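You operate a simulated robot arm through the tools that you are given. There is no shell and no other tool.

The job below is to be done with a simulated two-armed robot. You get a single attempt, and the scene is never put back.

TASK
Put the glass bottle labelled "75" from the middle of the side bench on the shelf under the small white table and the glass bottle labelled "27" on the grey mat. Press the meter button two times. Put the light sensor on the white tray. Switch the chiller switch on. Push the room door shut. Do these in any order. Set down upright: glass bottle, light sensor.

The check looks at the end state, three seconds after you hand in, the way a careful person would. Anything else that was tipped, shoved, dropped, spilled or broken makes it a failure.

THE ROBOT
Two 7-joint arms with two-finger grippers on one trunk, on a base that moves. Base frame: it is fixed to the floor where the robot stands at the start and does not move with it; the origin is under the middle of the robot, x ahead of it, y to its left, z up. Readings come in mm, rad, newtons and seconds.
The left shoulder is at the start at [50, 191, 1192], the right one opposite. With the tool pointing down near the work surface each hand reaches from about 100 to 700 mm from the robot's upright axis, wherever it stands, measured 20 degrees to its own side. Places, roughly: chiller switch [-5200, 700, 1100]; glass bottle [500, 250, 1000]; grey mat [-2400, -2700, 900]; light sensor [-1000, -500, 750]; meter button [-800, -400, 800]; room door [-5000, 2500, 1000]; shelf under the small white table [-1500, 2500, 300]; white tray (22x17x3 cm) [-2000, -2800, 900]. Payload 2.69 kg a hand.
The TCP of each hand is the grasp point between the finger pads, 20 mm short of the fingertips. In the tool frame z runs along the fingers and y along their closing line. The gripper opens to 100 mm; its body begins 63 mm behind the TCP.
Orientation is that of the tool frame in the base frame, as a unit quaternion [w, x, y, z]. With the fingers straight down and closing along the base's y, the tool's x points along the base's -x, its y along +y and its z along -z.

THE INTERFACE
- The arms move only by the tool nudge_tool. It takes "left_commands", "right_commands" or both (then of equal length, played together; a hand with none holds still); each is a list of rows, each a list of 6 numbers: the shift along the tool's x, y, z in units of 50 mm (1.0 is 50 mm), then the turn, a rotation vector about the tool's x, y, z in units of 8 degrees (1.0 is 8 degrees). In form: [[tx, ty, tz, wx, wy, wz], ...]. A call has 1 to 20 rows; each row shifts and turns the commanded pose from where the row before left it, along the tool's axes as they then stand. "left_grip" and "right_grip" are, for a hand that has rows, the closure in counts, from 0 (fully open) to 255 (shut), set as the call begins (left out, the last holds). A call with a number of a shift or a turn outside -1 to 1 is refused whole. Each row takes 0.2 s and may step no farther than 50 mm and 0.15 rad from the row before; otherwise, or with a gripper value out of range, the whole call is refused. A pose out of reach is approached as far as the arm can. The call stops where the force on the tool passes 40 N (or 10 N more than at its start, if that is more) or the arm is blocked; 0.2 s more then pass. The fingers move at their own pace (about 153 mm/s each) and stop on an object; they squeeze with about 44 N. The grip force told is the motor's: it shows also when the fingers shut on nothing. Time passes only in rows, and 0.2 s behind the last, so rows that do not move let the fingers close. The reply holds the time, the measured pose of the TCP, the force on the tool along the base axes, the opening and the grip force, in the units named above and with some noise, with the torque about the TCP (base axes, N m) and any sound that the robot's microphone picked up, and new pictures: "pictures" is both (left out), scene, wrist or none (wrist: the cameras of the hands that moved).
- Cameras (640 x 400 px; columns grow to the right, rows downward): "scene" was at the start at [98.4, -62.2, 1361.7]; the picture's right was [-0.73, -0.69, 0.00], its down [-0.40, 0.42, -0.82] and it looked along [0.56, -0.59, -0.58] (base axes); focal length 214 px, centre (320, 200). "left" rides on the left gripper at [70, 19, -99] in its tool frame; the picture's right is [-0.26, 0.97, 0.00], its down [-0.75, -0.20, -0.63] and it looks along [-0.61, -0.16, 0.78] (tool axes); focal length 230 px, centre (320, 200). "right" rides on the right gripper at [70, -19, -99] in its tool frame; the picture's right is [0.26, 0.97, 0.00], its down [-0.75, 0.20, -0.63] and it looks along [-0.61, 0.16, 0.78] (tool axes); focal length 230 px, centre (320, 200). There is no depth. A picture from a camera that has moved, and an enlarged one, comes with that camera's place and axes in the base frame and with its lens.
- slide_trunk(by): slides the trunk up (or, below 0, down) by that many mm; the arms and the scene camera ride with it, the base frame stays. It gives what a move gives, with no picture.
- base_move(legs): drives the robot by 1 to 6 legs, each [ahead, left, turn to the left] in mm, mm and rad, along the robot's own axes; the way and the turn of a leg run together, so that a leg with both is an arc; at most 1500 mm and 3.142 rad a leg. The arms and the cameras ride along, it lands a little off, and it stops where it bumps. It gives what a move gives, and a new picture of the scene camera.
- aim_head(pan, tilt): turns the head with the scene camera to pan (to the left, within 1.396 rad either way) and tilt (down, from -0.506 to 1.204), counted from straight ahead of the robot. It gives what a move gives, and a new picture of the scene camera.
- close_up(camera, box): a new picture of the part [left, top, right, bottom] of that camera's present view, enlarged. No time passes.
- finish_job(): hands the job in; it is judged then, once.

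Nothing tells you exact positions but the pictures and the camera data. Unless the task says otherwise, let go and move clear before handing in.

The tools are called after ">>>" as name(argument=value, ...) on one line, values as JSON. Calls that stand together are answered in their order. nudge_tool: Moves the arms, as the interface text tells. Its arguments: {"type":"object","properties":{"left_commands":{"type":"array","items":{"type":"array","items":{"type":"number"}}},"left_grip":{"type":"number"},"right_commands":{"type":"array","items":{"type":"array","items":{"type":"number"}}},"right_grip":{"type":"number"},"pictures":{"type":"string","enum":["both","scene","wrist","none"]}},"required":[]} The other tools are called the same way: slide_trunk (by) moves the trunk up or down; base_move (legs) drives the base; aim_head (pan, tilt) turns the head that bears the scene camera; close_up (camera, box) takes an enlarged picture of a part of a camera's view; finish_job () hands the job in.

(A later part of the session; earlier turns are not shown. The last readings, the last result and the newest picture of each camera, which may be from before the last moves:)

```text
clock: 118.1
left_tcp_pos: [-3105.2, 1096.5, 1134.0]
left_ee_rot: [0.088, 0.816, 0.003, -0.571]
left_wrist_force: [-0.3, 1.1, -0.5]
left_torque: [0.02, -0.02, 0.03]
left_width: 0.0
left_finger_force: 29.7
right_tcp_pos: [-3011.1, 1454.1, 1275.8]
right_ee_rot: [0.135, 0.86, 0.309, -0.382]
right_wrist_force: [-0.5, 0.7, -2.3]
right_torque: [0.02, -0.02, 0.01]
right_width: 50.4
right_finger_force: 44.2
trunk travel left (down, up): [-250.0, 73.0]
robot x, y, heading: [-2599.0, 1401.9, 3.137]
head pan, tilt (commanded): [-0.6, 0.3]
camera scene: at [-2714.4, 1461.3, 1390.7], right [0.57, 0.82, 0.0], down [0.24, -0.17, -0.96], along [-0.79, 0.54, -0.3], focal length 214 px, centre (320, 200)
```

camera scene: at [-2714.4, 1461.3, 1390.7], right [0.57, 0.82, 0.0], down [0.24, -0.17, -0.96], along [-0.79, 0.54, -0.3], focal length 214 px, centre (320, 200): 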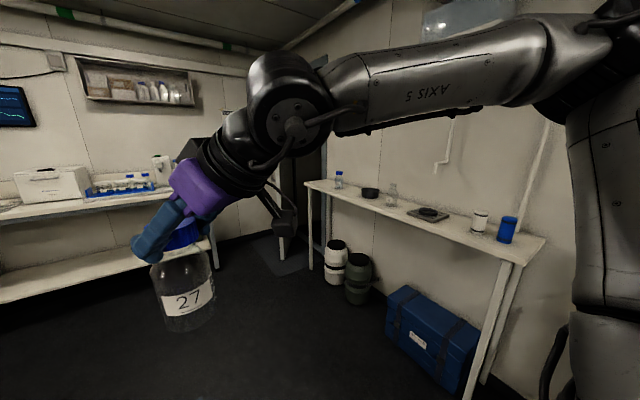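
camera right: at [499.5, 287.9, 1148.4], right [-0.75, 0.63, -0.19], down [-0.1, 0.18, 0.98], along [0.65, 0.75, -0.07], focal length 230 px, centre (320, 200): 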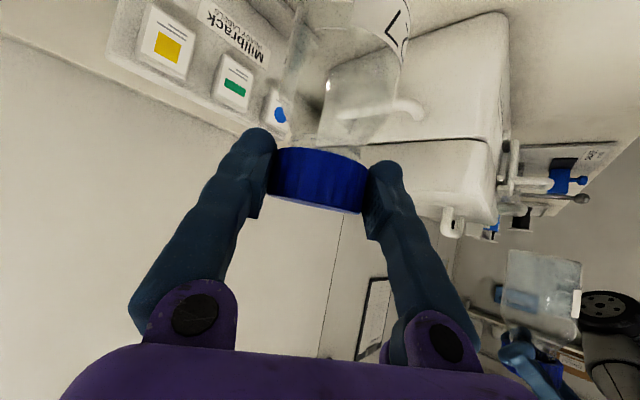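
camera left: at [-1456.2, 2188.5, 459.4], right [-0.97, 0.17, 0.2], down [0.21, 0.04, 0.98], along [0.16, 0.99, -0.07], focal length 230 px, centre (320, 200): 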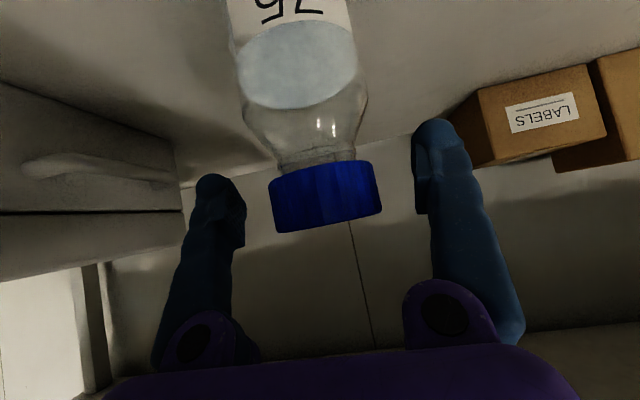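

>>> base_move(legs=[[800, 0, 0]])

>>> aim_head(pan=-0.1, tilt=0.2)

>>> close_up(camera="scene", box=[180, 60, 640, 360])

>>> close_up(camera="right", box=[0, 0, 640, 400])

```text
clock: 122.4
left_tcp_pos: [-3906.0, 1114.7, 1133.4]
left_ee_rot: [0.084, 0.816, -0.003, -0.572]
left_wrist_force: [-0.5, -0.3, -0.3]
left_torque: [0.0, 0.0, -0.02]
left_width: 0.1
left_finger_force: 29.9
right_tcp_pos: [-3806.9, 1471.8, 1275.4]
right_ee_rot: [0.132, 0.863, 0.301, -0.383]
right_wrist_force: [0.2, -0.5, -2.2]
right_torque: [0.02, 0.0, 0.02]
right_width: 50.8
right_finger_force: 44.4
trunk travel left (down, up): [-250.0, 73.0]
robot x, y, heading: [-3389.9, 1417.3, 3.121]
head pan, tilt (commanded): [-0.6, 0.3]
camera scene: at [-3508.5, 1473.2, 1390.7], right [0.58, 0.81, 0.0], down [0.24, -0.17, -0.96], along [-0.78, 0.56, -0.3], focal length 214 px, centre (320, 200)
```

scene: 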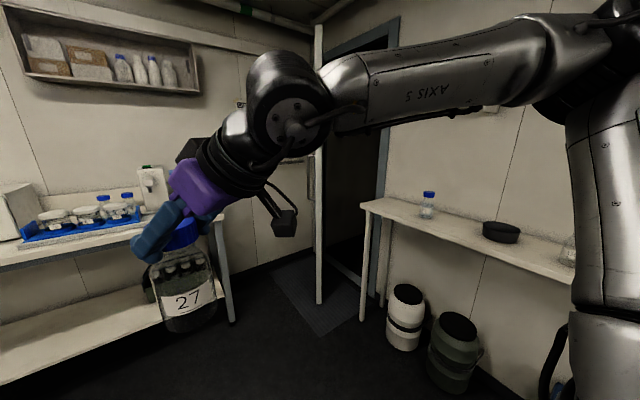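

```text
clock: 123.3
left_tcp_pos: [-3905.3, 1114.9, 1133.2]
left_ee_rot: [0.085, 0.816, -0.001, -0.571]
left_wrist_force: [-0.3, -0.3, -0.2]
left_torque: [0.03, 0.0, 0.03]
left_width: 0.0
left_finger_force: 29.7
right_tcp_pos: [-3805.5, 1472.7, 1275.5]
right_ee_rot: [0.132, 0.863, 0.301, -0.384]
right_wrist_force: [0.5, -0.2, -2.9]
right_torque: [0.0, -0.01, -0.01]
right_width: 50.4
right_finger_force: 43.9
trunk travel left (down, up): [-250.0, 73.0]
robot x, y, heading: [-3392.9, 1414.4, 3.121]
head pan, tilt (commanded): [-0.099, 0.201]
camera scene: at [-3524.8, 1430.1, 1399.9], right [0.12, 0.99, 0.0], down [0.2, -0.02, -0.98], along [-0.97, 0.12, -0.2], focal length 214 px, centre (320, 200)
```

scene: 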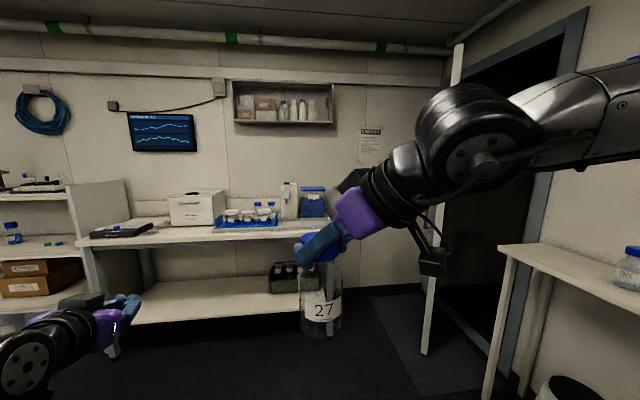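

```text
1.33 times, centred on (410, 210) of scene
camera zoom: at [-3524.8, 1430.1, 1399.9], right [0.12, 0.99, 0.0], down [0.2, -0.02, -0.98], along [-0.97, 0.12, -0.2], focal length 286 px, centre (200, 187)
```

zoom: 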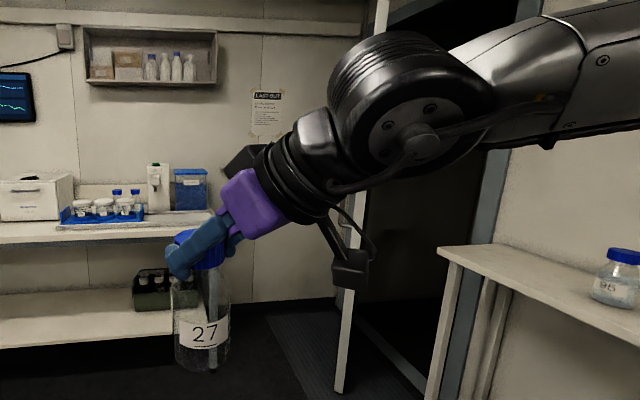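

```text
1.00 times, centred on (320, 200) of right (not enlarged: the box is as wide or as high as the picture)
camera zoom: at [-3724.1, 1560.7, 1290.7], right [0.74, -0.65, -0.19], down [0.1, -0.18, 0.98], along [-0.67, -0.74, -0.07], focal length 230 px, centre (320, 200)
```

zoom: 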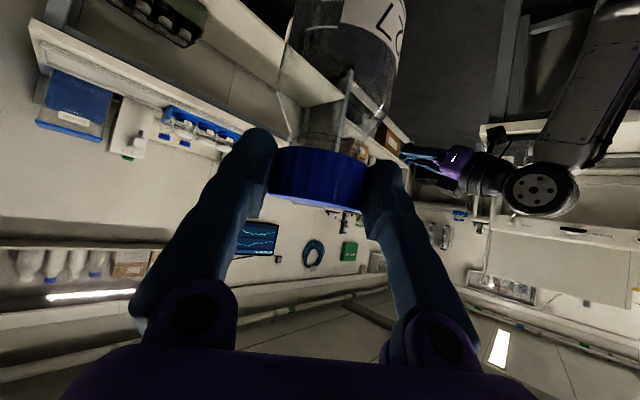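

>>> base_move(legs=[[0, 0, -0.85]])

>>> aim_head(pan=0.15, tilt=0.2)

>>> close_up(camera="scene", box=[100, 30, 420, 330])

```text
clock: 125.9
left_tcp_pos: [-3956.0, 1604.9, 1133.1]
left_ee_rot: [-0.159, 0.742, -0.338, -0.556]
left_wrist_force: [0.4, 0.2, 0.6]
left_torque: [-0.02, -0.01, -0.01]
left_width: 0.2
left_finger_force: 29.5
right_tcp_pos: [-3622.3, 1765.6, 1275.8]
right_ee_rot: [-0.038, 0.911, -0.081, -0.403]
right_wrist_force: [0.0, -0.4, -1.4]
right_torque: [-0.03, -0.04, 0.05]
right_width: 50.5
right_finger_force: 44.4
trunk travel left (down, up): [-250.0, 73.0]
robot x, y, heading: [-3389.5, 1415.9, 2.272]
head pan, tilt (commanded): [-0.099, 0.201]
camera scene: at [-3470.4, 1525.8, 1400.0], right [0.83, 0.56, 0.0], down [0.11, -0.16, -0.98], along [-0.55, 0.81, -0.2], focal length 214 px, centre (320, 200)
```

scene: 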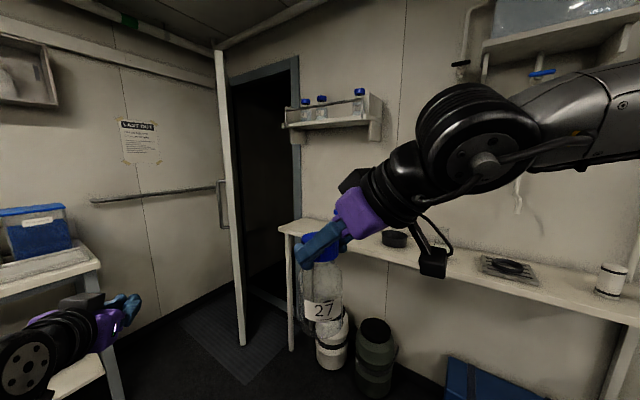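

```text
clock: 126.7
left_tcp_pos: [-3955.8, 1604.4, 1133.2]
left_ee_rot: [-0.159, 0.742, -0.338, -0.556]
left_wrist_force: [0.0, -0.3, 1.0]
left_torque: [0.0, -0.05, 0.02]
left_width: 0.0
left_finger_force: 29.1
right_tcp_pos: [-3624.0, 1765.4, 1276.6]
right_ee_rot: [-0.038, 0.911, -0.082, -0.403]
right_wrist_force: [-0.4, -0.1, -2.9]
right_torque: [0.0, -0.02, -0.01]
right_width: 50.5
right_finger_force: 43.8
trunk travel left (down, up): [-250.0, 73.0]
robot x, y, heading: [-3388.7, 1415.3, 2.273]
head pan, tilt (commanded): [0.15, 0.201]
camera scene: at [-3487.9, 1510.4, 1400.0], right [0.66, 0.75, 0.0], down [0.15, -0.13, -0.98], along [-0.74, 0.65, -0.2], focal length 214 px, centre (320, 200)
```

scene: 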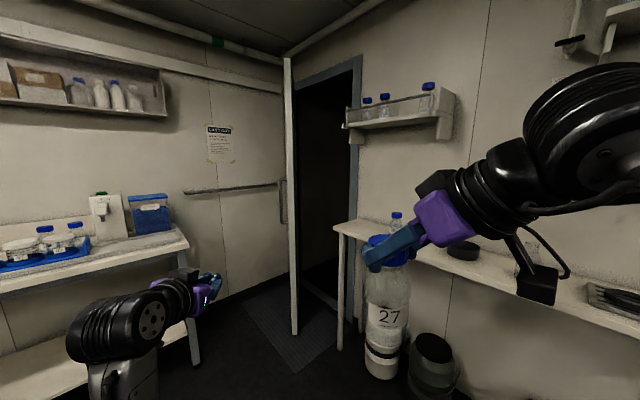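

```text
1.33 times, centred on (260, 180) of scene
camera zoom: at [-3487.9, 1510.4, 1400.0], right [0.66, 0.75, 0.0], down [0.15, -0.13, -0.98], along [-0.74, 0.65, -0.2], focal length 286 px, centre (400, 227)
```

zoom: 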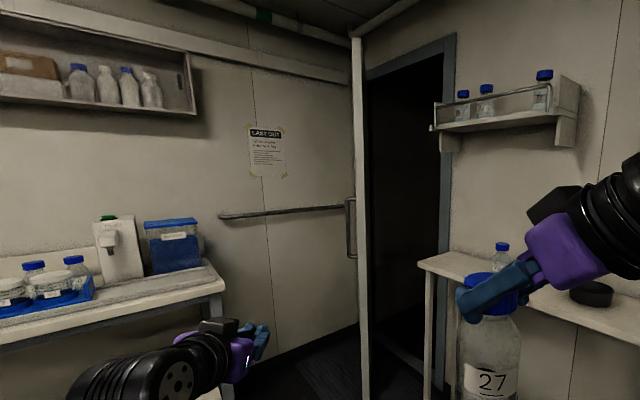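

The door leaf stands open about 35°, with its free edge near [-4710, 2335], and has to swing toward +y. I'll turn to face +y and shift left, so my closed left hand is on the room side of the leaf.

>>> base_move(legs=[[0, 0, -0.87], [0, 1000, 0]])

>>> aim_head(pan=0.5, tilt=0.35)

```text
clock: 137.9
left_tcp_pos: [-4591.4, 2134.0, 1133.2]
left_ee_rot: [0.379, -0.531, 0.619, 0.437]
left_wrist_force: [-0.2, 0.7, 0.2]
left_torque: [0.03, 0.02, 0.01]
left_width: 0.0
left_finger_force: 29.5
right_tcp_pos: [-4253.4, 1983.6, 1276.2]
right_ee_rot: [-0.204, 0.792, -0.456, -0.35]
right_wrist_force: [0.9, 0.5, -2.7]
right_torque: [-0.02, -0.02, 0.0]
right_width: 50.5
right_finger_force: 44.0
trunk travel left (down, up): [-250.0, 73.0]
robot x, y, heading: [-4369.6, 1582.0, 1.403]
head pan, tilt (commanded): [0.15, 0.201]
camera scene: at [-4362.4, 1714.9, 1400.0], right [1.0, -0.02, 0.0], down [0.0, -0.2, -0.98], along [0.02, 0.98, -0.2], focal length 214 px, centre (320, 200)
```

scene: 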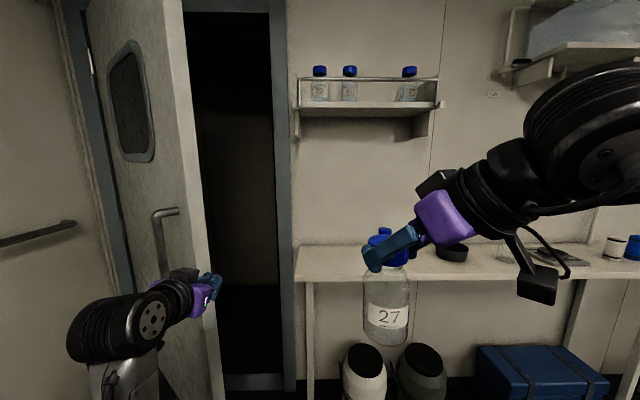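

```text
clock: 138.8
left_tcp_pos: [-4591.9, 2134.4, 1133.2]
left_ee_rot: [0.379, -0.531, 0.619, 0.437]
left_wrist_force: [0.2, 0.7, 0.1]
left_torque: [-0.03, -0.04, -0.03]
left_width: 0.0
left_finger_force: 29.8
right_tcp_pos: [-4253.9, 1983.4, 1275.8]
right_ee_rot: [-0.203, 0.793, -0.455, -0.351]
right_wrist_force: [-0.4, -0.1, -3.3]
right_torque: [-0.07, 0.0, -0.02]
right_width: 50.6
right_finger_force: 43.9
trunk travel left (down, up): [-250.0, 73.0]
robot x, y, heading: [-4368.1, 1581.8, 1.403]
head pan, tilt (commanded): [0.499, 0.351]
camera scene: at [-4394.1, 1709.8, 1386.0], right [0.95, 0.32, 0.0], down [0.11, -0.32, -0.94], along [-0.3, 0.89, -0.34], focal length 214 px, centre (320, 200)
```

scene: 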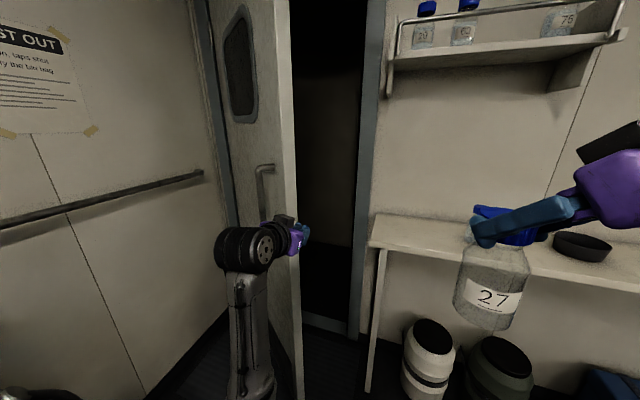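

>>> base_move(legs=[[0, 0, 0.2], [0, 195, 0]])

>>> nudge_tool(left_commands=[[-0.326, 0.054, 0.943, 0, 0, 0], [-0.326, 0.054, 0.943, 0, 0, 0], [0, 0, 0, 0, 0, 0]], pictures="both")

```text
clock: 141.9
left_tcp_pos: [-4884.7, 2073.8, 1133.4]
left_ee_rot: [-0.332, 0.591, -0.563, -0.473]
left_wrist_force: [-0.2, -0.8, 0.1]
left_torque: [-0.02, 0.0, 0.01]
left_width: 0.0
left_finger_force: 29.6
right_tcp_pos: [-4522.6, 1991.4, 1274.9]
right_ee_rot: [-0.168, 0.834, -0.376, -0.368]
right_wrist_force: [-0.1, 0.3, -2.5]
right_torque: [-0.02, 0.0, 0.01]
right_width: 50.4
right_finger_force: 44.2
trunk travel left (down, up): [-250.0, 73.0]
robot x, y, heading: [-4557.4, 1575.0, 1.608]
head pan, tilt (commanded): [0.499, 0.351]
stopped in leg 2: the robot was blocked; the commanded pose is now the measured one
camera scene: at [-4606.7, 1696.8, 1386.0], right [0.86, 0.51, 0.0], down [0.17, -0.3, -0.94], along [-0.47, 0.81, -0.34], focal length 214 px, centre (320, 200)
```

scene: 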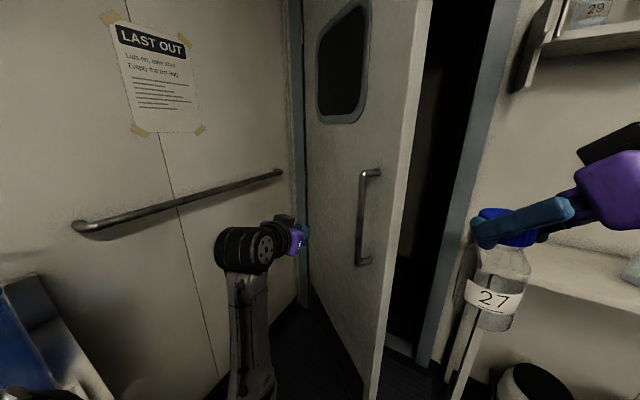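

```text
clock: 142.7
left_tcp_pos: [-4903.8, 2170.2, 1131.6]
left_ee_rot: [-0.334, 0.589, -0.563, -0.473]
left_wrist_force: [0.7, -0.6, -0.3]
left_torque: [0.01, -0.01, -0.01]
left_width: 0.1
left_finger_force: 29.9
right_tcp_pos: [-4523.2, 1992.3, 1275.7]
right_ee_rot: [-0.168, 0.834, -0.374, -0.369]
right_wrist_force: [-0.6, 0.7, -1.9]
right_torque: [-0.02, -0.02, 0.01]
right_width: 50.9
right_finger_force: 43.9
trunk travel left (down, up): [-250.0, 73.0]
robot x, y, heading: [-4561.2, 1570.1, 1.602]
head pan, tilt (commanded): [0.499, 0.351]
camera scene: at [-4607.3, 1696.4, 1386.0], right [0.86, 0.51, 0.0], down [0.17, -0.3, -0.94], along [-0.47, 0.81, -0.34], focal length 214 px, centre (320, 200)
camera left: at [-4909.4, 2053.2, 1101.9], right [-0.93, -0.05, 0.38], down [0.37, -0.29, 0.88], along [0.07, 0.96, 0.29], focal length 230 px, centre (320, 200)
```

scene: 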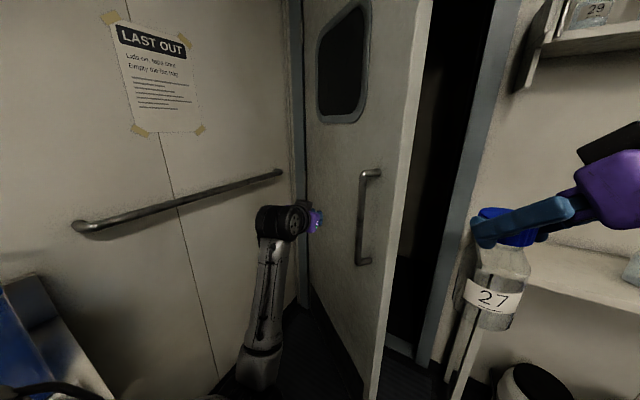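
left: 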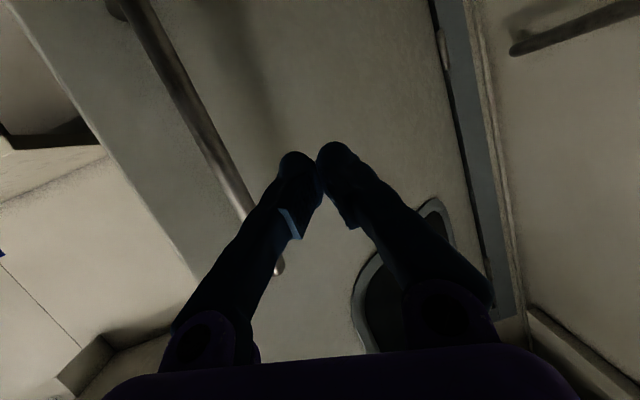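

>>> aim_head(pan=1.1, tilt=0.8)

```text
clock: 143.7
left_tcp_pos: [-4904.3, 2170.2, 1130.9]
left_ee_rot: [-0.333, 0.59, -0.564, -0.473]
left_wrist_force: [-0.7, -0.1, 0.0]
left_torque: [0.02, 0.0, 0.02]
left_width: 0.0
left_finger_force: 29.5
right_tcp_pos: [-4523.7, 1992.0, 1274.6]
right_ee_rot: [-0.168, 0.833, -0.376, -0.369]
right_wrist_force: [-0.1, 0.9, -1.9]
right_torque: [0.0, -0.03, -0.05]
right_width: 50.5
right_finger_force: 44.1
trunk travel left (down, up): [-250.0, 73.0]
robot x, y, heading: [-4558.7, 1573.1, 1.604]
head pan, tilt (commanded): [1.1, 0.799]
camera scene: at [-4633.3, 1650.9, 1346.4], right [0.43, 0.9, 0.0], down [0.65, -0.31, -0.7], along [-0.63, 0.3, -0.72], focal length 214 px, centre (320, 200)
```

scene: 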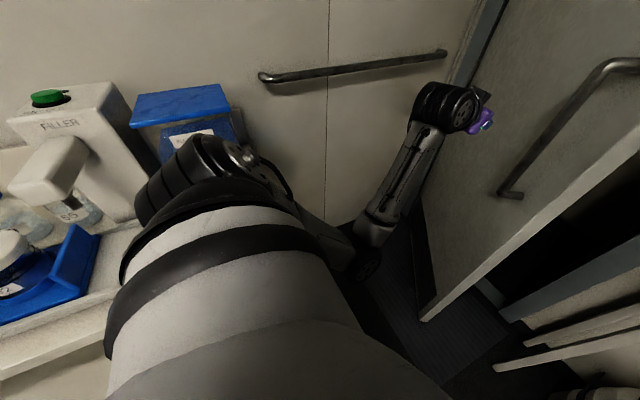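

>>> base_move(legs=[[0, -75, 0]])

>>> slide_trunk(by=72)

>>> nudge_tool(left_commands=[[-0.746, 0.111, -0.262, 0, 0, 0], [-0.746, 0.111, -0.262, 0, 0, 0], [0, 0, 0, 0, 0, 0]], pictures="scene")

>>> aim_head(pan=0.4, tilt=0.4)

```text
clock: 145.1
left_tcp_pos: [-4828.7, 2173.8, 1131.5]
left_ee_rot: [-0.333, 0.59, -0.565, -0.472]
left_wrist_force: [-0.2, 0.5, 0.1]
left_torque: [0.03, -0.02, -0.03]
left_width: 0.1
left_finger_force: 29.1
right_tcp_pos: [-4448.0, 1994.2, 1274.7]
right_ee_rot: [-0.169, 0.833, -0.376, -0.369]
right_wrist_force: [-0.3, 0.8, -2.3]
right_torque: [-0.03, -0.02, 0.03]
right_width: 50.5
right_finger_force: 44.2
trunk travel left (down, up): [-250.0, 73.0]
robot x, y, heading: [-4478.2, 1577.9, 1.599]
head pan, tilt (commanded): [1.1, 0.799]
camera scene: at [-4558.0, 1653.1, 1346.4], right [0.43, 0.9, 0.0], down [0.65, -0.31, -0.7], along [-0.63, 0.3, -0.72], focal length 214 px, centre (320, 200)
```

scene: 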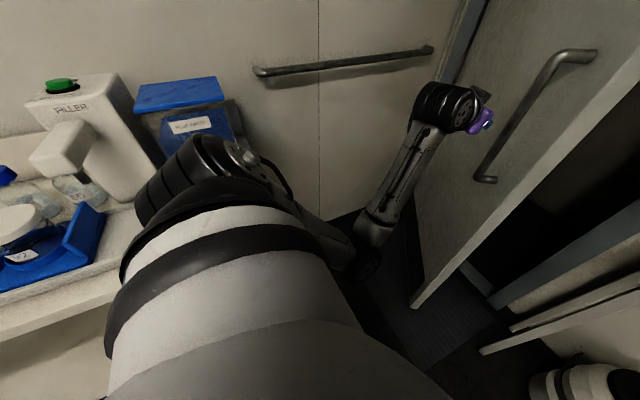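

```text
clock: 146.2
left_tcp_pos: [-4828.6, 2174.2, 1204.0]
left_ee_rot: [-0.333, 0.59, -0.563, -0.473]
left_wrist_force: [-0.3, 0.3, 1.3]
left_torque: [-0.01, 0.0, 0.01]
left_width: 0.0
left_finger_force: 29.2
right_tcp_pos: [-4448.6, 1995.3, 1348.2]
right_ee_rot: [-0.169, 0.834, -0.376, -0.368]
right_wrist_force: [-0.5, 0.2, -1.7]
right_torque: [-0.02, -0.01, 0.01]
right_width: 50.6
right_finger_force: 43.9
trunk travel left (down, up): [-322.0, 1.0]
robot x, y, heading: [-4484.1, 1575.8, 1.602]
head pan, tilt (commanded): [1.1, 0.799]
```

```text
clock: 147.0
left_tcp_pos: [-4828.3, 2173.1, 1282.5]
left_ee_rot: [-0.332, 0.59, -0.564, -0.473]
left_wrist_force: [-0.2, -0.1, -1.0]
left_torque: [0.01, 0.03, 0.0]
left_width: 0.1
left_finger_force: 30.0
right_tcp_pos: [-4447.8, 1994.6, 1348.3]
right_ee_rot: [-0.169, 0.833, -0.377, -0.368]
right_wrist_force: [0.4, -1.0, -2.4]
right_torque: [0.01, -0.01, 0.0]
right_width: 50.7
right_finger_force: 43.9
trunk travel left (down, up): [-322.0, 1.0]
robot x, y, heading: [-4479.5, 1578.4, 1.599]
head pan, tilt (commanded): [1.1, 0.799]
camera scene: at [-4558.6, 1653.1, 1418.3], right [0.43, 0.9, 0.0], down [0.65, -0.31, -0.7], along [-0.63, 0.3, -0.72], focal length 214 px, centre (320, 200)
```

scene: 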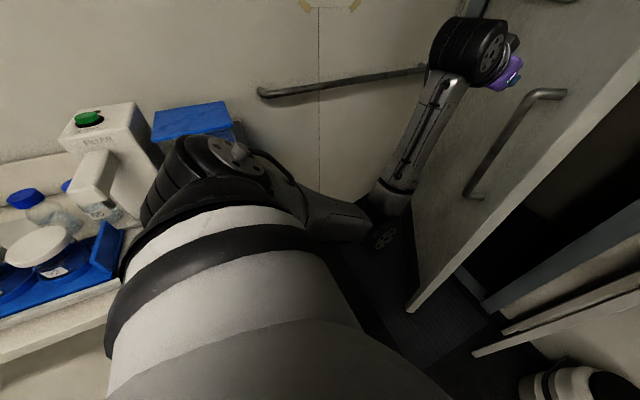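

```text
clock: 148.0
left_tcp_pos: [-4828.6, 2172.5, 1283.0]
left_ee_rot: [-0.332, 0.59, -0.564, -0.472]
left_wrist_force: [0.6, 0.5, 0.5]
left_torque: [-0.04, 0.02, 0.0]
left_width: 0.0
left_finger_force: 29.2
right_tcp_pos: [-4447.9, 1993.7, 1348.8]
right_ee_rot: [-0.168, 0.834, -0.376, -0.367]
right_wrist_force: [0.5, -0.2, -0.4]
right_torque: [-0.02, -0.01, -0.02]
right_width: 50.8
right_finger_force: 43.7
trunk travel left (down, up): [-322.0, 1.0]
robot x, y, heading: [-4486.1, 1577.1, 1.597]
head pan, tilt (commanded): [0.4, 0.4]
camera scene: at [-4524.2, 1702.9, 1453.4], right [0.91, 0.42, 0.0], down [0.16, -0.35, -0.92], along [-0.38, 0.84, -0.39], focal length 214 px, centre (320, 200)
```

scene: 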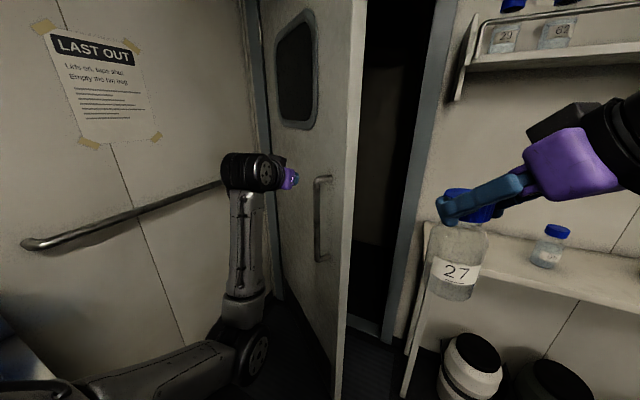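

>>> base_move(legs=[[200, -6, 0]])

```text
clock: 149.6
left_tcp_pos: [-4829.4, 2372.1, 1282.8]
left_ee_rot: [-0.333, 0.59, -0.565, -0.472]
left_wrist_force: [0.3, 0.5, 0.1]
left_torque: [0.0, -0.03, 0.01]
left_width: 0.0
left_finger_force: 29.5
right_tcp_pos: [-4448.6, 2191.9, 1347.8]
right_ee_rot: [-0.168, 0.834, -0.375, -0.369]
right_wrist_force: [0.7, 0.6, -2.8]
right_torque: [0.0, -0.03, -0.02]
right_width: 50.6
right_finger_force: 44.0
trunk travel left (down, up): [-322.0, 1.0]
robot x, y, heading: [-4481.8, 1776.2, 1.6]
head pan, tilt (commanded): [0.4, 0.4]
camera scene: at [-4524.3, 1901.2, 1453.5], right [0.91, 0.42, 0.0], down [0.16, -0.35, -0.92], along [-0.38, 0.84, -0.39], focal length 214 px, centre (320, 200)
```

scene: 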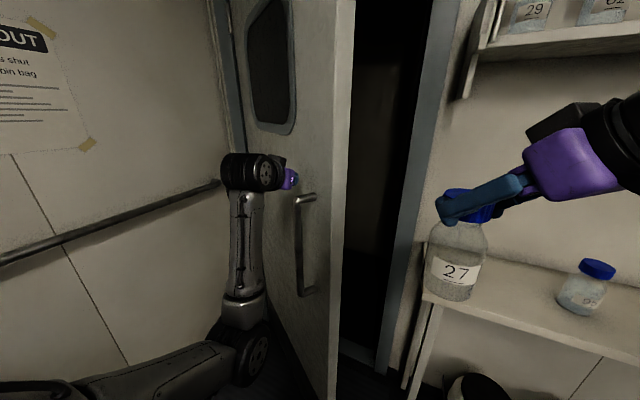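

>>> base_move(legs=[[100, 0, 0]])

```text
clock: 150.8
left_tcp_pos: [-4831.1, 2472.4, 1281.7]
left_ee_rot: [-0.333, 0.59, -0.565, -0.472]
left_wrist_force: [-0.2, 1.2, 0.0]
left_torque: [0.02, -0.01, 0.01]
left_width: 0.3
left_finger_force: 29.3
right_tcp_pos: [-4450.7, 2294.3, 1346.4]
right_ee_rot: [-0.169, 0.834, -0.377, -0.367]
right_wrist_force: [0.1, 0.8, -2.9]
right_torque: [-0.01, -0.03, 0.03]
right_width: 50.4
right_finger_force: 43.8
trunk travel left (down, up): [-322.0, 1.0]
robot x, y, heading: [-4485.4, 1872.5, 1.601]
head pan, tilt (commanded): [0.4, 0.4]
camera scene: at [-4527.0, 2002.6, 1453.3], right [0.91, 0.42, 0.0], down [0.16, -0.35, -0.92], along [-0.38, 0.84, -0.39], focal length 214 px, centre (320, 200)
```

scene: 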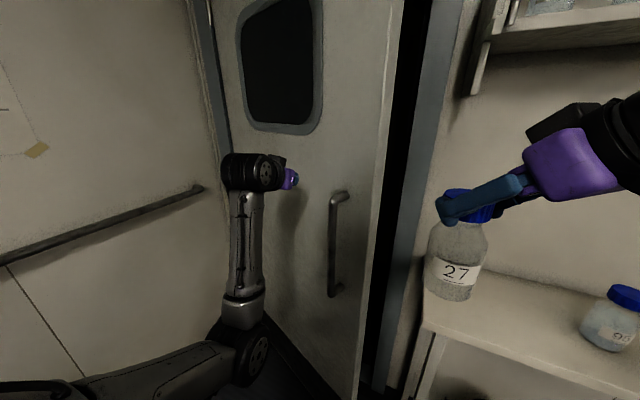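

>>> base_move(legs=[[80, 0, 0]])

```text
clock: 151.8
left_tcp_pos: [-4833.9, 2551.7, 1282.1]
left_ee_rot: [-0.333, 0.59, -0.563, -0.473]
left_wrist_force: [-0.9, 0.2, -1.1]
left_torque: [0.0, 0.02, 0.03]
left_width: 0.2
left_finger_force: 29.1
right_tcp_pos: [-4454.0, 2372.5, 1346.7]
right_ee_rot: [-0.168, 0.834, -0.376, -0.367]
right_wrist_force: [-0.9, 0.4, -2.0]
right_torque: [-0.03, -0.02, 0.0]
right_width: 50.6
right_finger_force: 43.9
trunk travel left (down, up): [-322.0, 1.0]
robot x, y, heading: [-4482.5, 1952.7, 1.598]
head pan, tilt (commanded): [0.4, 0.4]
camera scene: at [-4529.4, 2082.3, 1453.4], right [0.91, 0.42, 0.0], down [0.16, -0.35, -0.92], along [-0.38, 0.84, -0.39], focal length 214 px, centre (320, 200)
```

scene: 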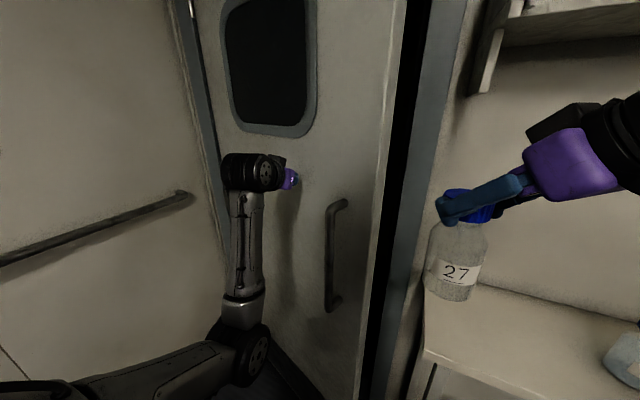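

>>> base_move(legs=[[60, 0, 0]])

>>> base_move(legs=[[40, 0, 0]])

```text
clock: 152.8
left_tcp_pos: [-4837.1, 2586.7, 1280.6]
left_ee_rot: [-0.33, 0.592, -0.564, -0.472]
left_wrist_force: [-0.5, -0.1, -0.4]
left_torque: [0.01, -0.03, 0.01]
left_width: 0.0
left_finger_force: 29.3
right_tcp_pos: [-4454.0, 2411.0, 1344.4]
right_ee_rot: [-0.166, 0.835, -0.377, -0.366]
right_wrist_force: [-0.3, 1.5, -2.6]
right_torque: [-0.06, 0.0, 0.03]
right_width: 50.4
right_finger_force: 44.4
trunk travel left (down, up): [-322.0, 1.0]
robot x, y, heading: [-4488.3, 1990.9, 1.602]
head pan, tilt (commanded): [0.4, 0.4]
stopped in leg 1: the force on the tool passed its limit at 166 N (the readings are from after the stop); the commanded pose is now the measured one
camera scene: at [-4530.5, 2120.9, 1453.0], right [0.91, 0.42, 0.0], down [0.16, -0.36, -0.92], along [-0.38, 0.84, -0.39], focal length 214 px, centre (320, 200)
```

scene: 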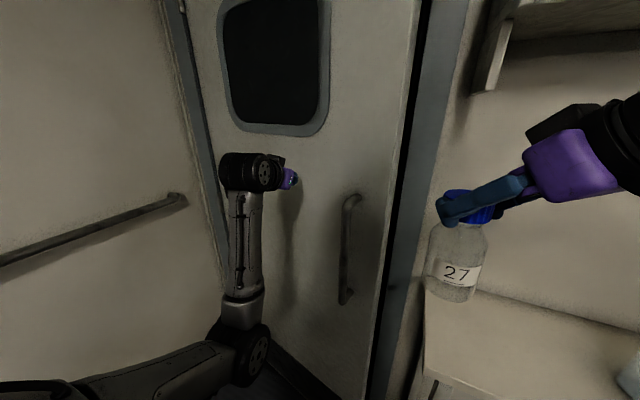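

```text
clock: 153.7
left_tcp_pos: [-4836.5, 2624.0, 1283.1]
left_ee_rot: [-0.332, 0.591, -0.564, -0.473]
left_wrist_force: [0.5, 0.0, 0.2]
left_torque: [0.04, 0.03, 0.03]
left_width: 0.0
left_finger_force: 29.4
right_tcp_pos: [-4455.1, 2448.1, 1347.0]
right_ee_rot: [-0.167, 0.834, -0.376, -0.367]
right_wrist_force: [-0.6, 0.2, -2.3]
right_torque: [-0.06, -0.01, -0.01]
right_width: 50.4
right_finger_force: 44.3
trunk travel left (down, up): [-322.0, 1.0]
robot x, y, heading: [-4491.4, 2032.1, 1.595]
head pan, tilt (commanded): [0.4, 0.4]
camera scene: at [-4531.7, 2157.4, 1453.5], right [0.91, 0.42, 0.0], down [0.16, -0.35, -0.92], along [-0.38, 0.84, -0.39], focal length 214 px, centre (320, 200)
```

scene: 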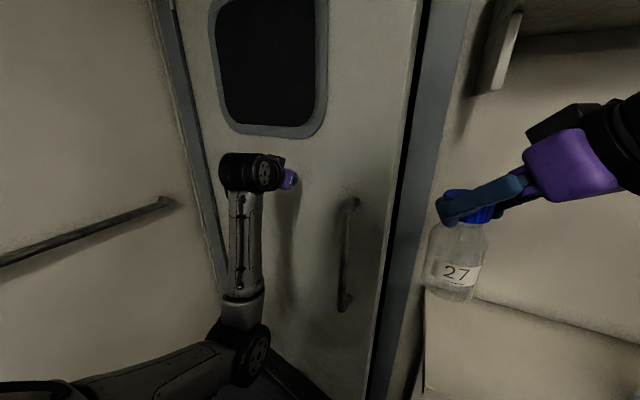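

>>> nudge_tool(left_commands=[[-0.07, -0.028, 0.185, 0, 0, 0], [-0.07, -0.028, 0.185, 0, 0, 0], [-0.07, -0.028, 0.185, 0, 0, 0], [-0.07, -0.028, 0.185, 0, 0, 0], [0, 0, 0, 0, 0, 0]], pictures="both")

```text
clock: 154.8
left_tcp_pos: [-4836.9, 2662.8, 1284.6]
left_ee_rot: [-0.333, 0.59, -0.563, -0.473]
left_wrist_force: [0.8, 0.4, -0.5]
left_torque: [0.01, 0.0, -0.01]
left_width: 0.0
left_finger_force: 29.2
right_tcp_pos: [-4456.3, 2447.2, 1348.1]
right_ee_rot: [-0.168, 0.834, -0.376, -0.367]
right_wrist_force: [0.3, 0.2, -2.4]
right_torque: [-0.03, 0.0, 0.02]
right_width: 50.2
right_finger_force: 44.4
trunk travel left (down, up): [-322.0, 1.0]
robot x, y, heading: [-4490.6, 2031.1, 1.596]
head pan, tilt (commanded): [0.4, 0.4]
camera scene: at [-4531.8, 2156.6, 1453.5], right [0.91, 0.42, 0.0], down [0.16, -0.35, -0.92], along [-0.38, 0.84, -0.39], focal length 214 px, centre (320, 200)
camera left: at [-4842.0, 2545.5, 1254.1], right [-0.93, -0.05, 0.38], down [0.37, -0.29, 0.88], along [0.07, 0.96, 0.29], focal length 230 px, centre (320, 200)
```

scene: 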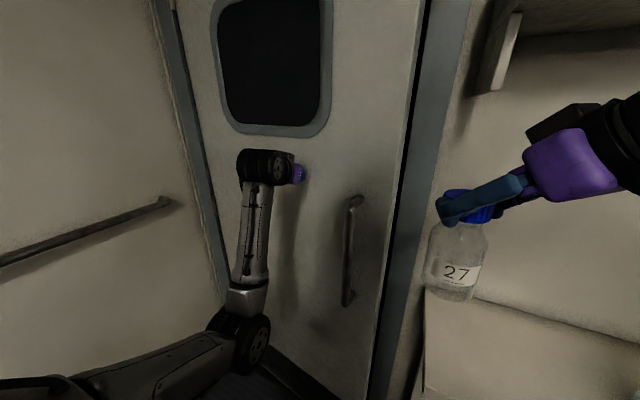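
left: 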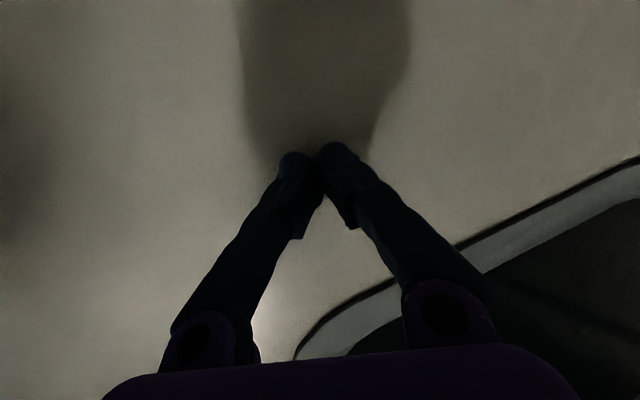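

>>> nudge_tool(left_commands=[[-0.07, -0.028, 0.185, 0, 0, 0], [-0.07, -0.028, 0.185, 0, 0, 0], [-0.07, -0.028, 0.185, 0, 0, 0], [-0.07, -0.028, 0.185, 0, 0, 0], [0, 0, 0, 0, 0, 0]], pictures="both")

```text
clock: 156.1
left_tcp_pos: [-4838.8, 2703.2, 1284.3]
left_ee_rot: [-0.332, 0.59, -0.563, -0.473]
left_wrist_force: [-0.7, 0.0, -0.6]
left_torque: [-0.02, 0.03, -0.01]
left_width: 0.3
left_finger_force: 28.9
right_tcp_pos: [-4456.2, 2448.7, 1347.4]
right_ee_rot: [-0.167, 0.834, -0.375, -0.367]
right_wrist_force: [0.6, 0.6, -2.4]
right_torque: [-0.01, -0.02, -0.03]
right_width: 50.4
right_finger_force: 43.9
trunk travel left (down, up): [-322.0, 1.0]
robot x, y, heading: [-4491.8, 2031.5, 1.604]
head pan, tilt (commanded): [0.4, 0.4]
camera scene: at [-4531.8, 2156.9, 1453.4], right [0.91, 0.42, 0.0], down [0.16, -0.35, -0.92], along [-0.38, 0.84, -0.39], focal length 214 px, centre (320, 200)
camera left: at [-4843.0, 2585.5, 1253.9], right [-0.93, -0.05, 0.38], down [0.37, -0.29, 0.88], along [0.07, 0.96, 0.29], focal length 230 px, centre (320, 200)
```

scene: 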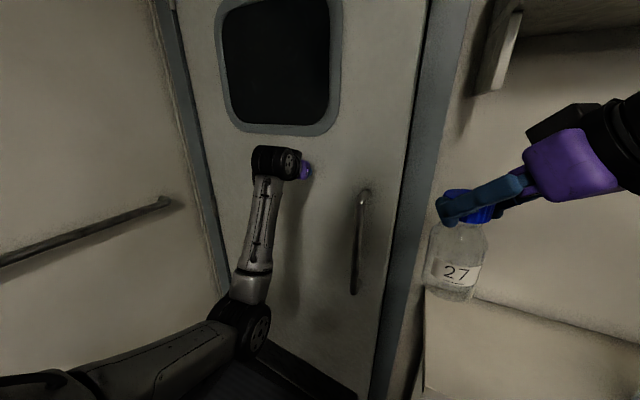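
left: 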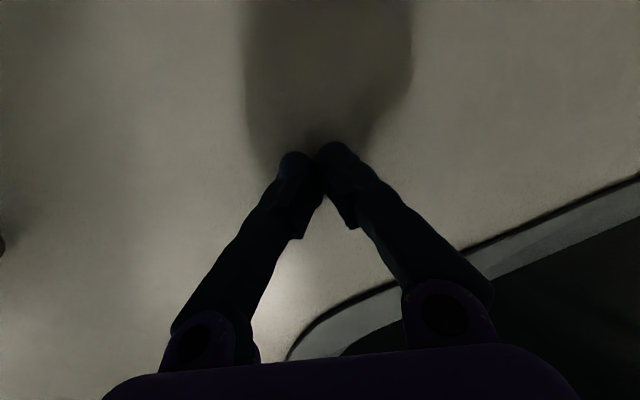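

>>> nudge_tool(left_commands=[[-0.07, -0.028, 0.185, 0, 0, 0], [-0.07, -0.028, 0.185, 0, 0, 0], [-0.07, -0.028, 0.185, 0, 0, 0], [-0.07, -0.028, 0.185, 0, 0, 0], [0, 0, 0, 0, 0, 0]], pictures="scene")

>>> close_up(camera="scene", box=[330, 0, 490, 400])

```text
clock: 157.2
left_tcp_pos: [-4837.5, 2742.3, 1283.9]
left_ee_rot: [-0.333, 0.59, -0.564, -0.473]
left_wrist_force: [0.0, -0.8, -0.4]
left_torque: [0.02, 0.0, 0.01]
left_width: 0.0
left_finger_force: 29.3
right_tcp_pos: [-4456.2, 2447.2, 1347.7]
right_ee_rot: [-0.167, 0.834, -0.375, -0.367]
right_wrist_force: [0.6, 0.0, -2.1]
right_torque: [-0.03, -0.06, -0.01]
right_width: 50.5
right_finger_force: 44.6
trunk travel left (down, up): [-322.0, 1.0]
robot x, y, heading: [-4493.1, 2032.8, 1.597]
head pan, tilt (commanded): [0.4, 0.4]
camera scene: at [-4531.8, 2156.8, 1453.4], right [0.91, 0.42, 0.0], down [0.16, -0.35, -0.92], along [-0.38, 0.84, -0.39], focal length 214 px, centre (320, 200)
```

scene: 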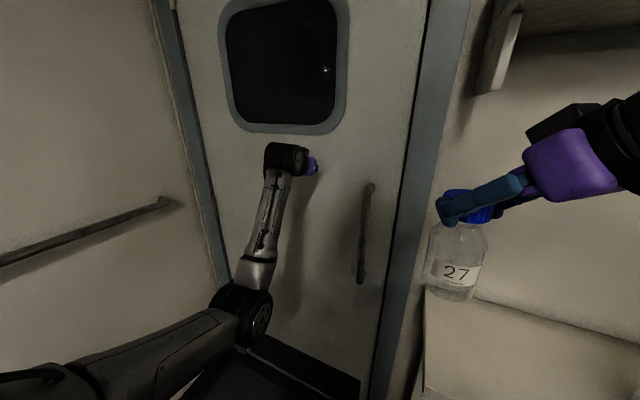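

```text
1.00 times, centred on (410, 200) of scene (not enlarged: the box is as wide or as high as the picture)
camera zoom: at [-4531.8, 2156.8, 1453.4], right [0.91, 0.42, 0.0], down [0.16, -0.35, -0.92], along [-0.38, 0.84, -0.39], focal length 214 px, centre (230, 200)
```

zoom: 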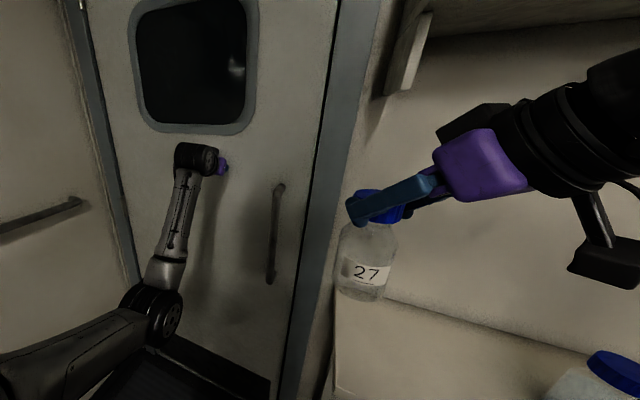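

>>> nudge_tool(left_commands=[[-0.07, -0.028, 0.185, 0, 0, 0], [-0.07, -0.028, 0.185, 0, 0, 0], [-0.07, -0.028, 0.185, 0, 0, 0], [-0.07, -0.028, 0.185, 0, 0, 0], [0, 0, 0, 0, 0, 0]], pictures="scene")

```text
clock: 157.8
left_tcp_pos: [-4838.8, 2747.0, 1284.3]
left_ee_rot: [-0.33, 0.591, -0.566, -0.47]
left_wrist_force: [3.0, -29.9, 0.4]
left_torque: [0.09, -0.14, -0.21]
left_width: 0.1
left_finger_force: 29.6
right_tcp_pos: [-4454.9, 2440.7, 1347.3]
right_ee_rot: [-0.17, 0.834, -0.375, -0.368]
right_wrist_force: [0.7, -0.6, -2.4]
right_torque: [-0.03, -0.05, -0.01]
right_width: 50.4
right_finger_force: 43.5
trunk travel left (down, up): [-322.0, 1.0]
robot x, y, heading: [-4490.5, 2029.1, 1.603]
head pan, tilt (commanded): [0.4, 0.4]
stopped in row 2 (left hand): the force on the tool passed its limit at 52 N (the readings are from after the stop); the commanded pose is now the measured one
camera scene: at [-4530.8, 2149.8, 1454.1], right [0.91, 0.42, 0.0], down [0.16, -0.35, -0.92], along [-0.39, 0.84, -0.38], focal length 214 px, centre (320, 200)
```

scene: 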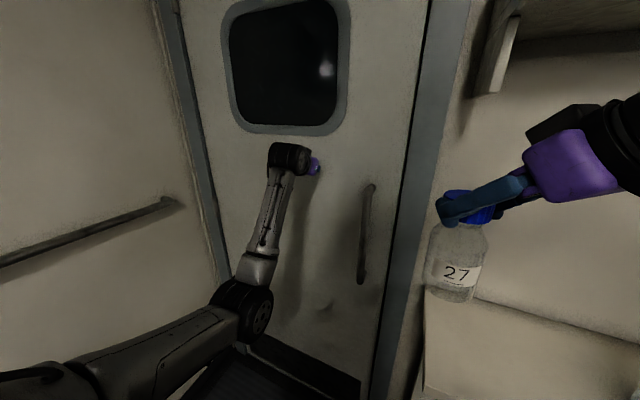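

>>> close_up(camera="scene", box=[360, 20, 460, 100])

>>> close_up(camera="scene", box=[150, 0, 260, 100])

>>> close_up(camera="scene", box=[340, 300, 440, 400])

```text
5.00 times, centred on (410, 60) of scene
camera zoom: at [-4530.8, 2149.8, 1454.1], right [0.91, 0.42, 0.0], down [0.16, -0.35, -0.92], along [-0.39, 0.84, -0.38], focal length 1072 px, centre (-130, 900)
```

zoom: 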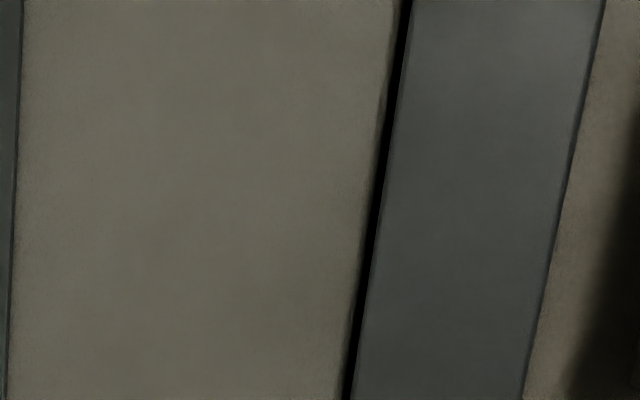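

```text
4.00 times, centred on (205, 50) of scene
camera zoom: at [-4530.8, 2149.8, 1454.1], right [0.91, 0.42, 0.0], down [0.16, -0.35, -0.92], along [-0.39, 0.84, -0.38], focal length 858 px, centre (780, 800)
```

zoom: 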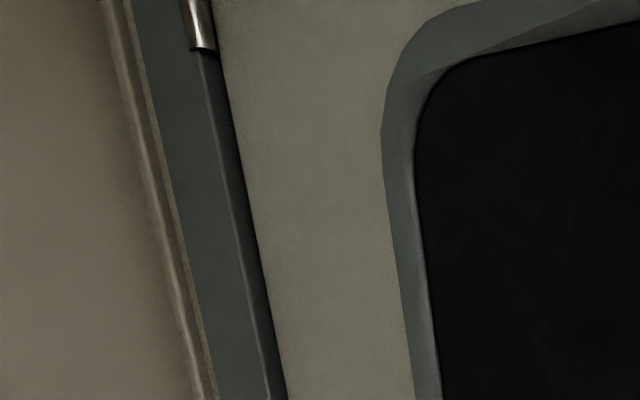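

```text
4.00 times, centred on (390, 350) of scene
camera zoom: at [-4530.8, 2149.8, 1454.1], right [0.91, 0.42, 0.0], down [0.16, -0.35, -0.92], along [-0.39, 0.84, -0.38], focal length 858 px, centre (40, -400)
```

zoom: 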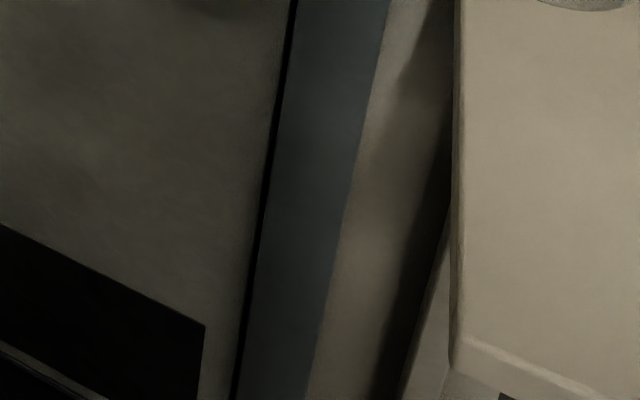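

>>> nudge_tool(left_commands=[[-0.035, -0.014, 0.093, 0, 0, 0], [-0.035, -0.014, 0.093, 0, 0, 0], [-0.035, -0.014, 0.093, 0, 0, 0], [0, 0, 0, 0, 0, 0]], pictures="none")

```text
clock: 158.1
left_tcp_pos: [-4838.1, 2747.3, 1284.0]
left_ee_rot: [-0.328, 0.593, -0.565, -0.471]
left_wrist_force: [3.8, -27.1, 1.0]
left_torque: [0.1, -0.05, -0.24]
left_width: 0.2
left_finger_force: 29.1
right_tcp_pos: [-4454.8, 2441.1, 1348.1]
right_ee_rot: [-0.168, 0.835, -0.374, -0.367]
right_wrist_force: [0.1, 0.1, -2.1]
right_torque: [-0.01, -0.01, 0.01]
right_width: 50.6
right_finger_force: 44.1
trunk travel left (down, up): [-322.0, 1.0]
robot x, y, heading: [-4488.2, 2028.9, 1.603]
head pan, tilt (commanded): [0.4, 0.4]
stopped in row 1 (left hand): the force on the tool passed its limit at 46 N (the readings are from after the stop); the commanded pose is now the measured one
```

The door is shut against its stop. I'll back away and move clear of the bench before turning to the chiller.

>>> base_move(legs=[[-480, 0, 0], [0, -500, 0]])

>>> aim_head(pan=0.7, tilt=0.3)

>>> close_up(camera="scene", box=[200, 0, 440, 300])

```text
clock: 165.4
left_tcp_pos: [-4322.8, 2295.1, 1278.8]
left_ee_rot: [-0.327, 0.595, -0.565, -0.469]
left_wrist_force: [0.5, 0.5, 0.1]
left_torque: [0.0, 0.01, 0.05]
left_width: 0.0
left_finger_force: 29.1
right_tcp_pos: [-3938.8, 1991.6, 1346.2]
right_ee_rot: [-0.167, 0.835, -0.374, -0.367]
right_wrist_force: [0.4, -0.5, -1.4]
right_torque: [-0.02, -0.05, 0.01]
right_width: 50.4
right_finger_force: 43.9
trunk travel left (down, up): [-322.0, 1.0]
robot x, y, heading: [-3970.2, 1573.4, 1.608]
head pan, tilt (commanded): [0.4, 0.4]
camera scene: at [-4013.6, 1699.4, 1453.4], right [0.91, 0.42, 0.0], down [0.16, -0.35, -0.92], along [-0.39, 0.83, -0.39], focal length 214 px, centre (320, 200)
```

scene: 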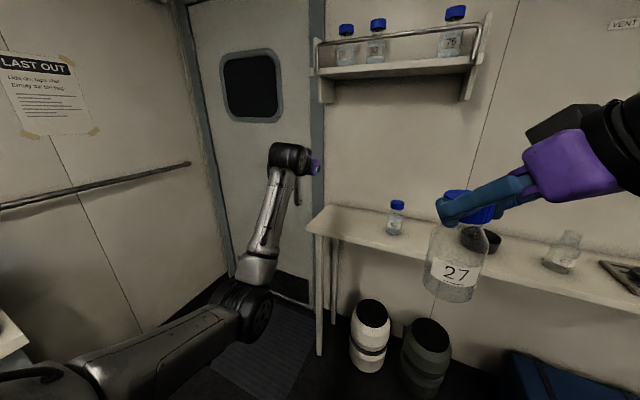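

```text
clock: 166.2
left_tcp_pos: [-4323.8, 2296.4, 1278.0]
left_ee_rot: [-0.326, 0.595, -0.565, -0.469]
left_wrist_force: [-0.4, 0.1, 0.2]
left_torque: [0.05, 0.02, 0.0]
left_width: 0.0
left_finger_force: 29.6
right_tcp_pos: [-3939.0, 1989.6, 1346.9]
right_ee_rot: [-0.167, 0.835, -0.373, -0.367]
right_wrist_force: [0.3, -0.3, -2.4]
right_torque: [-0.03, -0.02, 0.01]
right_width: 50.4
right_finger_force: 44.3
trunk travel left (down, up): [-322.0, 1.0]
robot x, y, heading: [-3972.3, 1574.0, 1.608]
head pan, tilt (commanded): [0.7, 0.3]
camera scene: at [-4037.2, 1684.7, 1462.7], right [0.74, 0.67, 0.0], down [0.2, -0.22, -0.96], along [-0.64, 0.71, -0.3], focal length 214 px, centre (320, 200)
```

scene: 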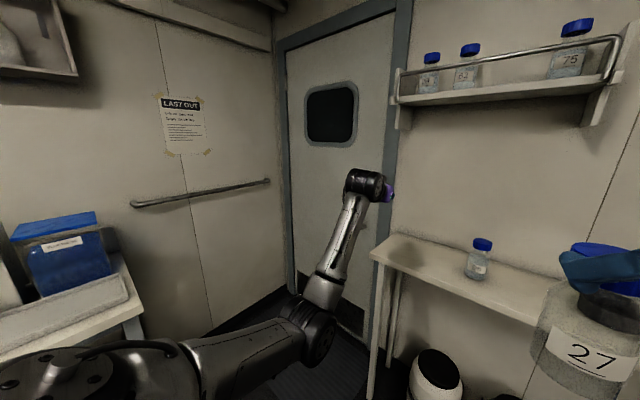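

```text
1.33 times, centred on (320, 150) of scene
camera zoom: at [-4037.2, 1684.7, 1462.7], right [0.74, 0.67, 0.0], down [0.2, -0.22, -0.96], along [-0.64, 0.71, -0.3], focal length 286 px, centre (320, 267)
```

zoom: 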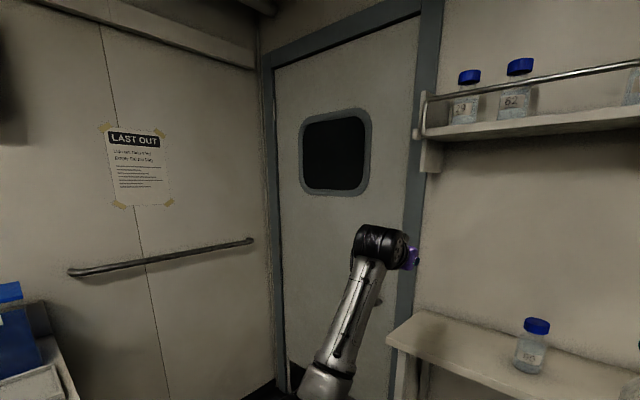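

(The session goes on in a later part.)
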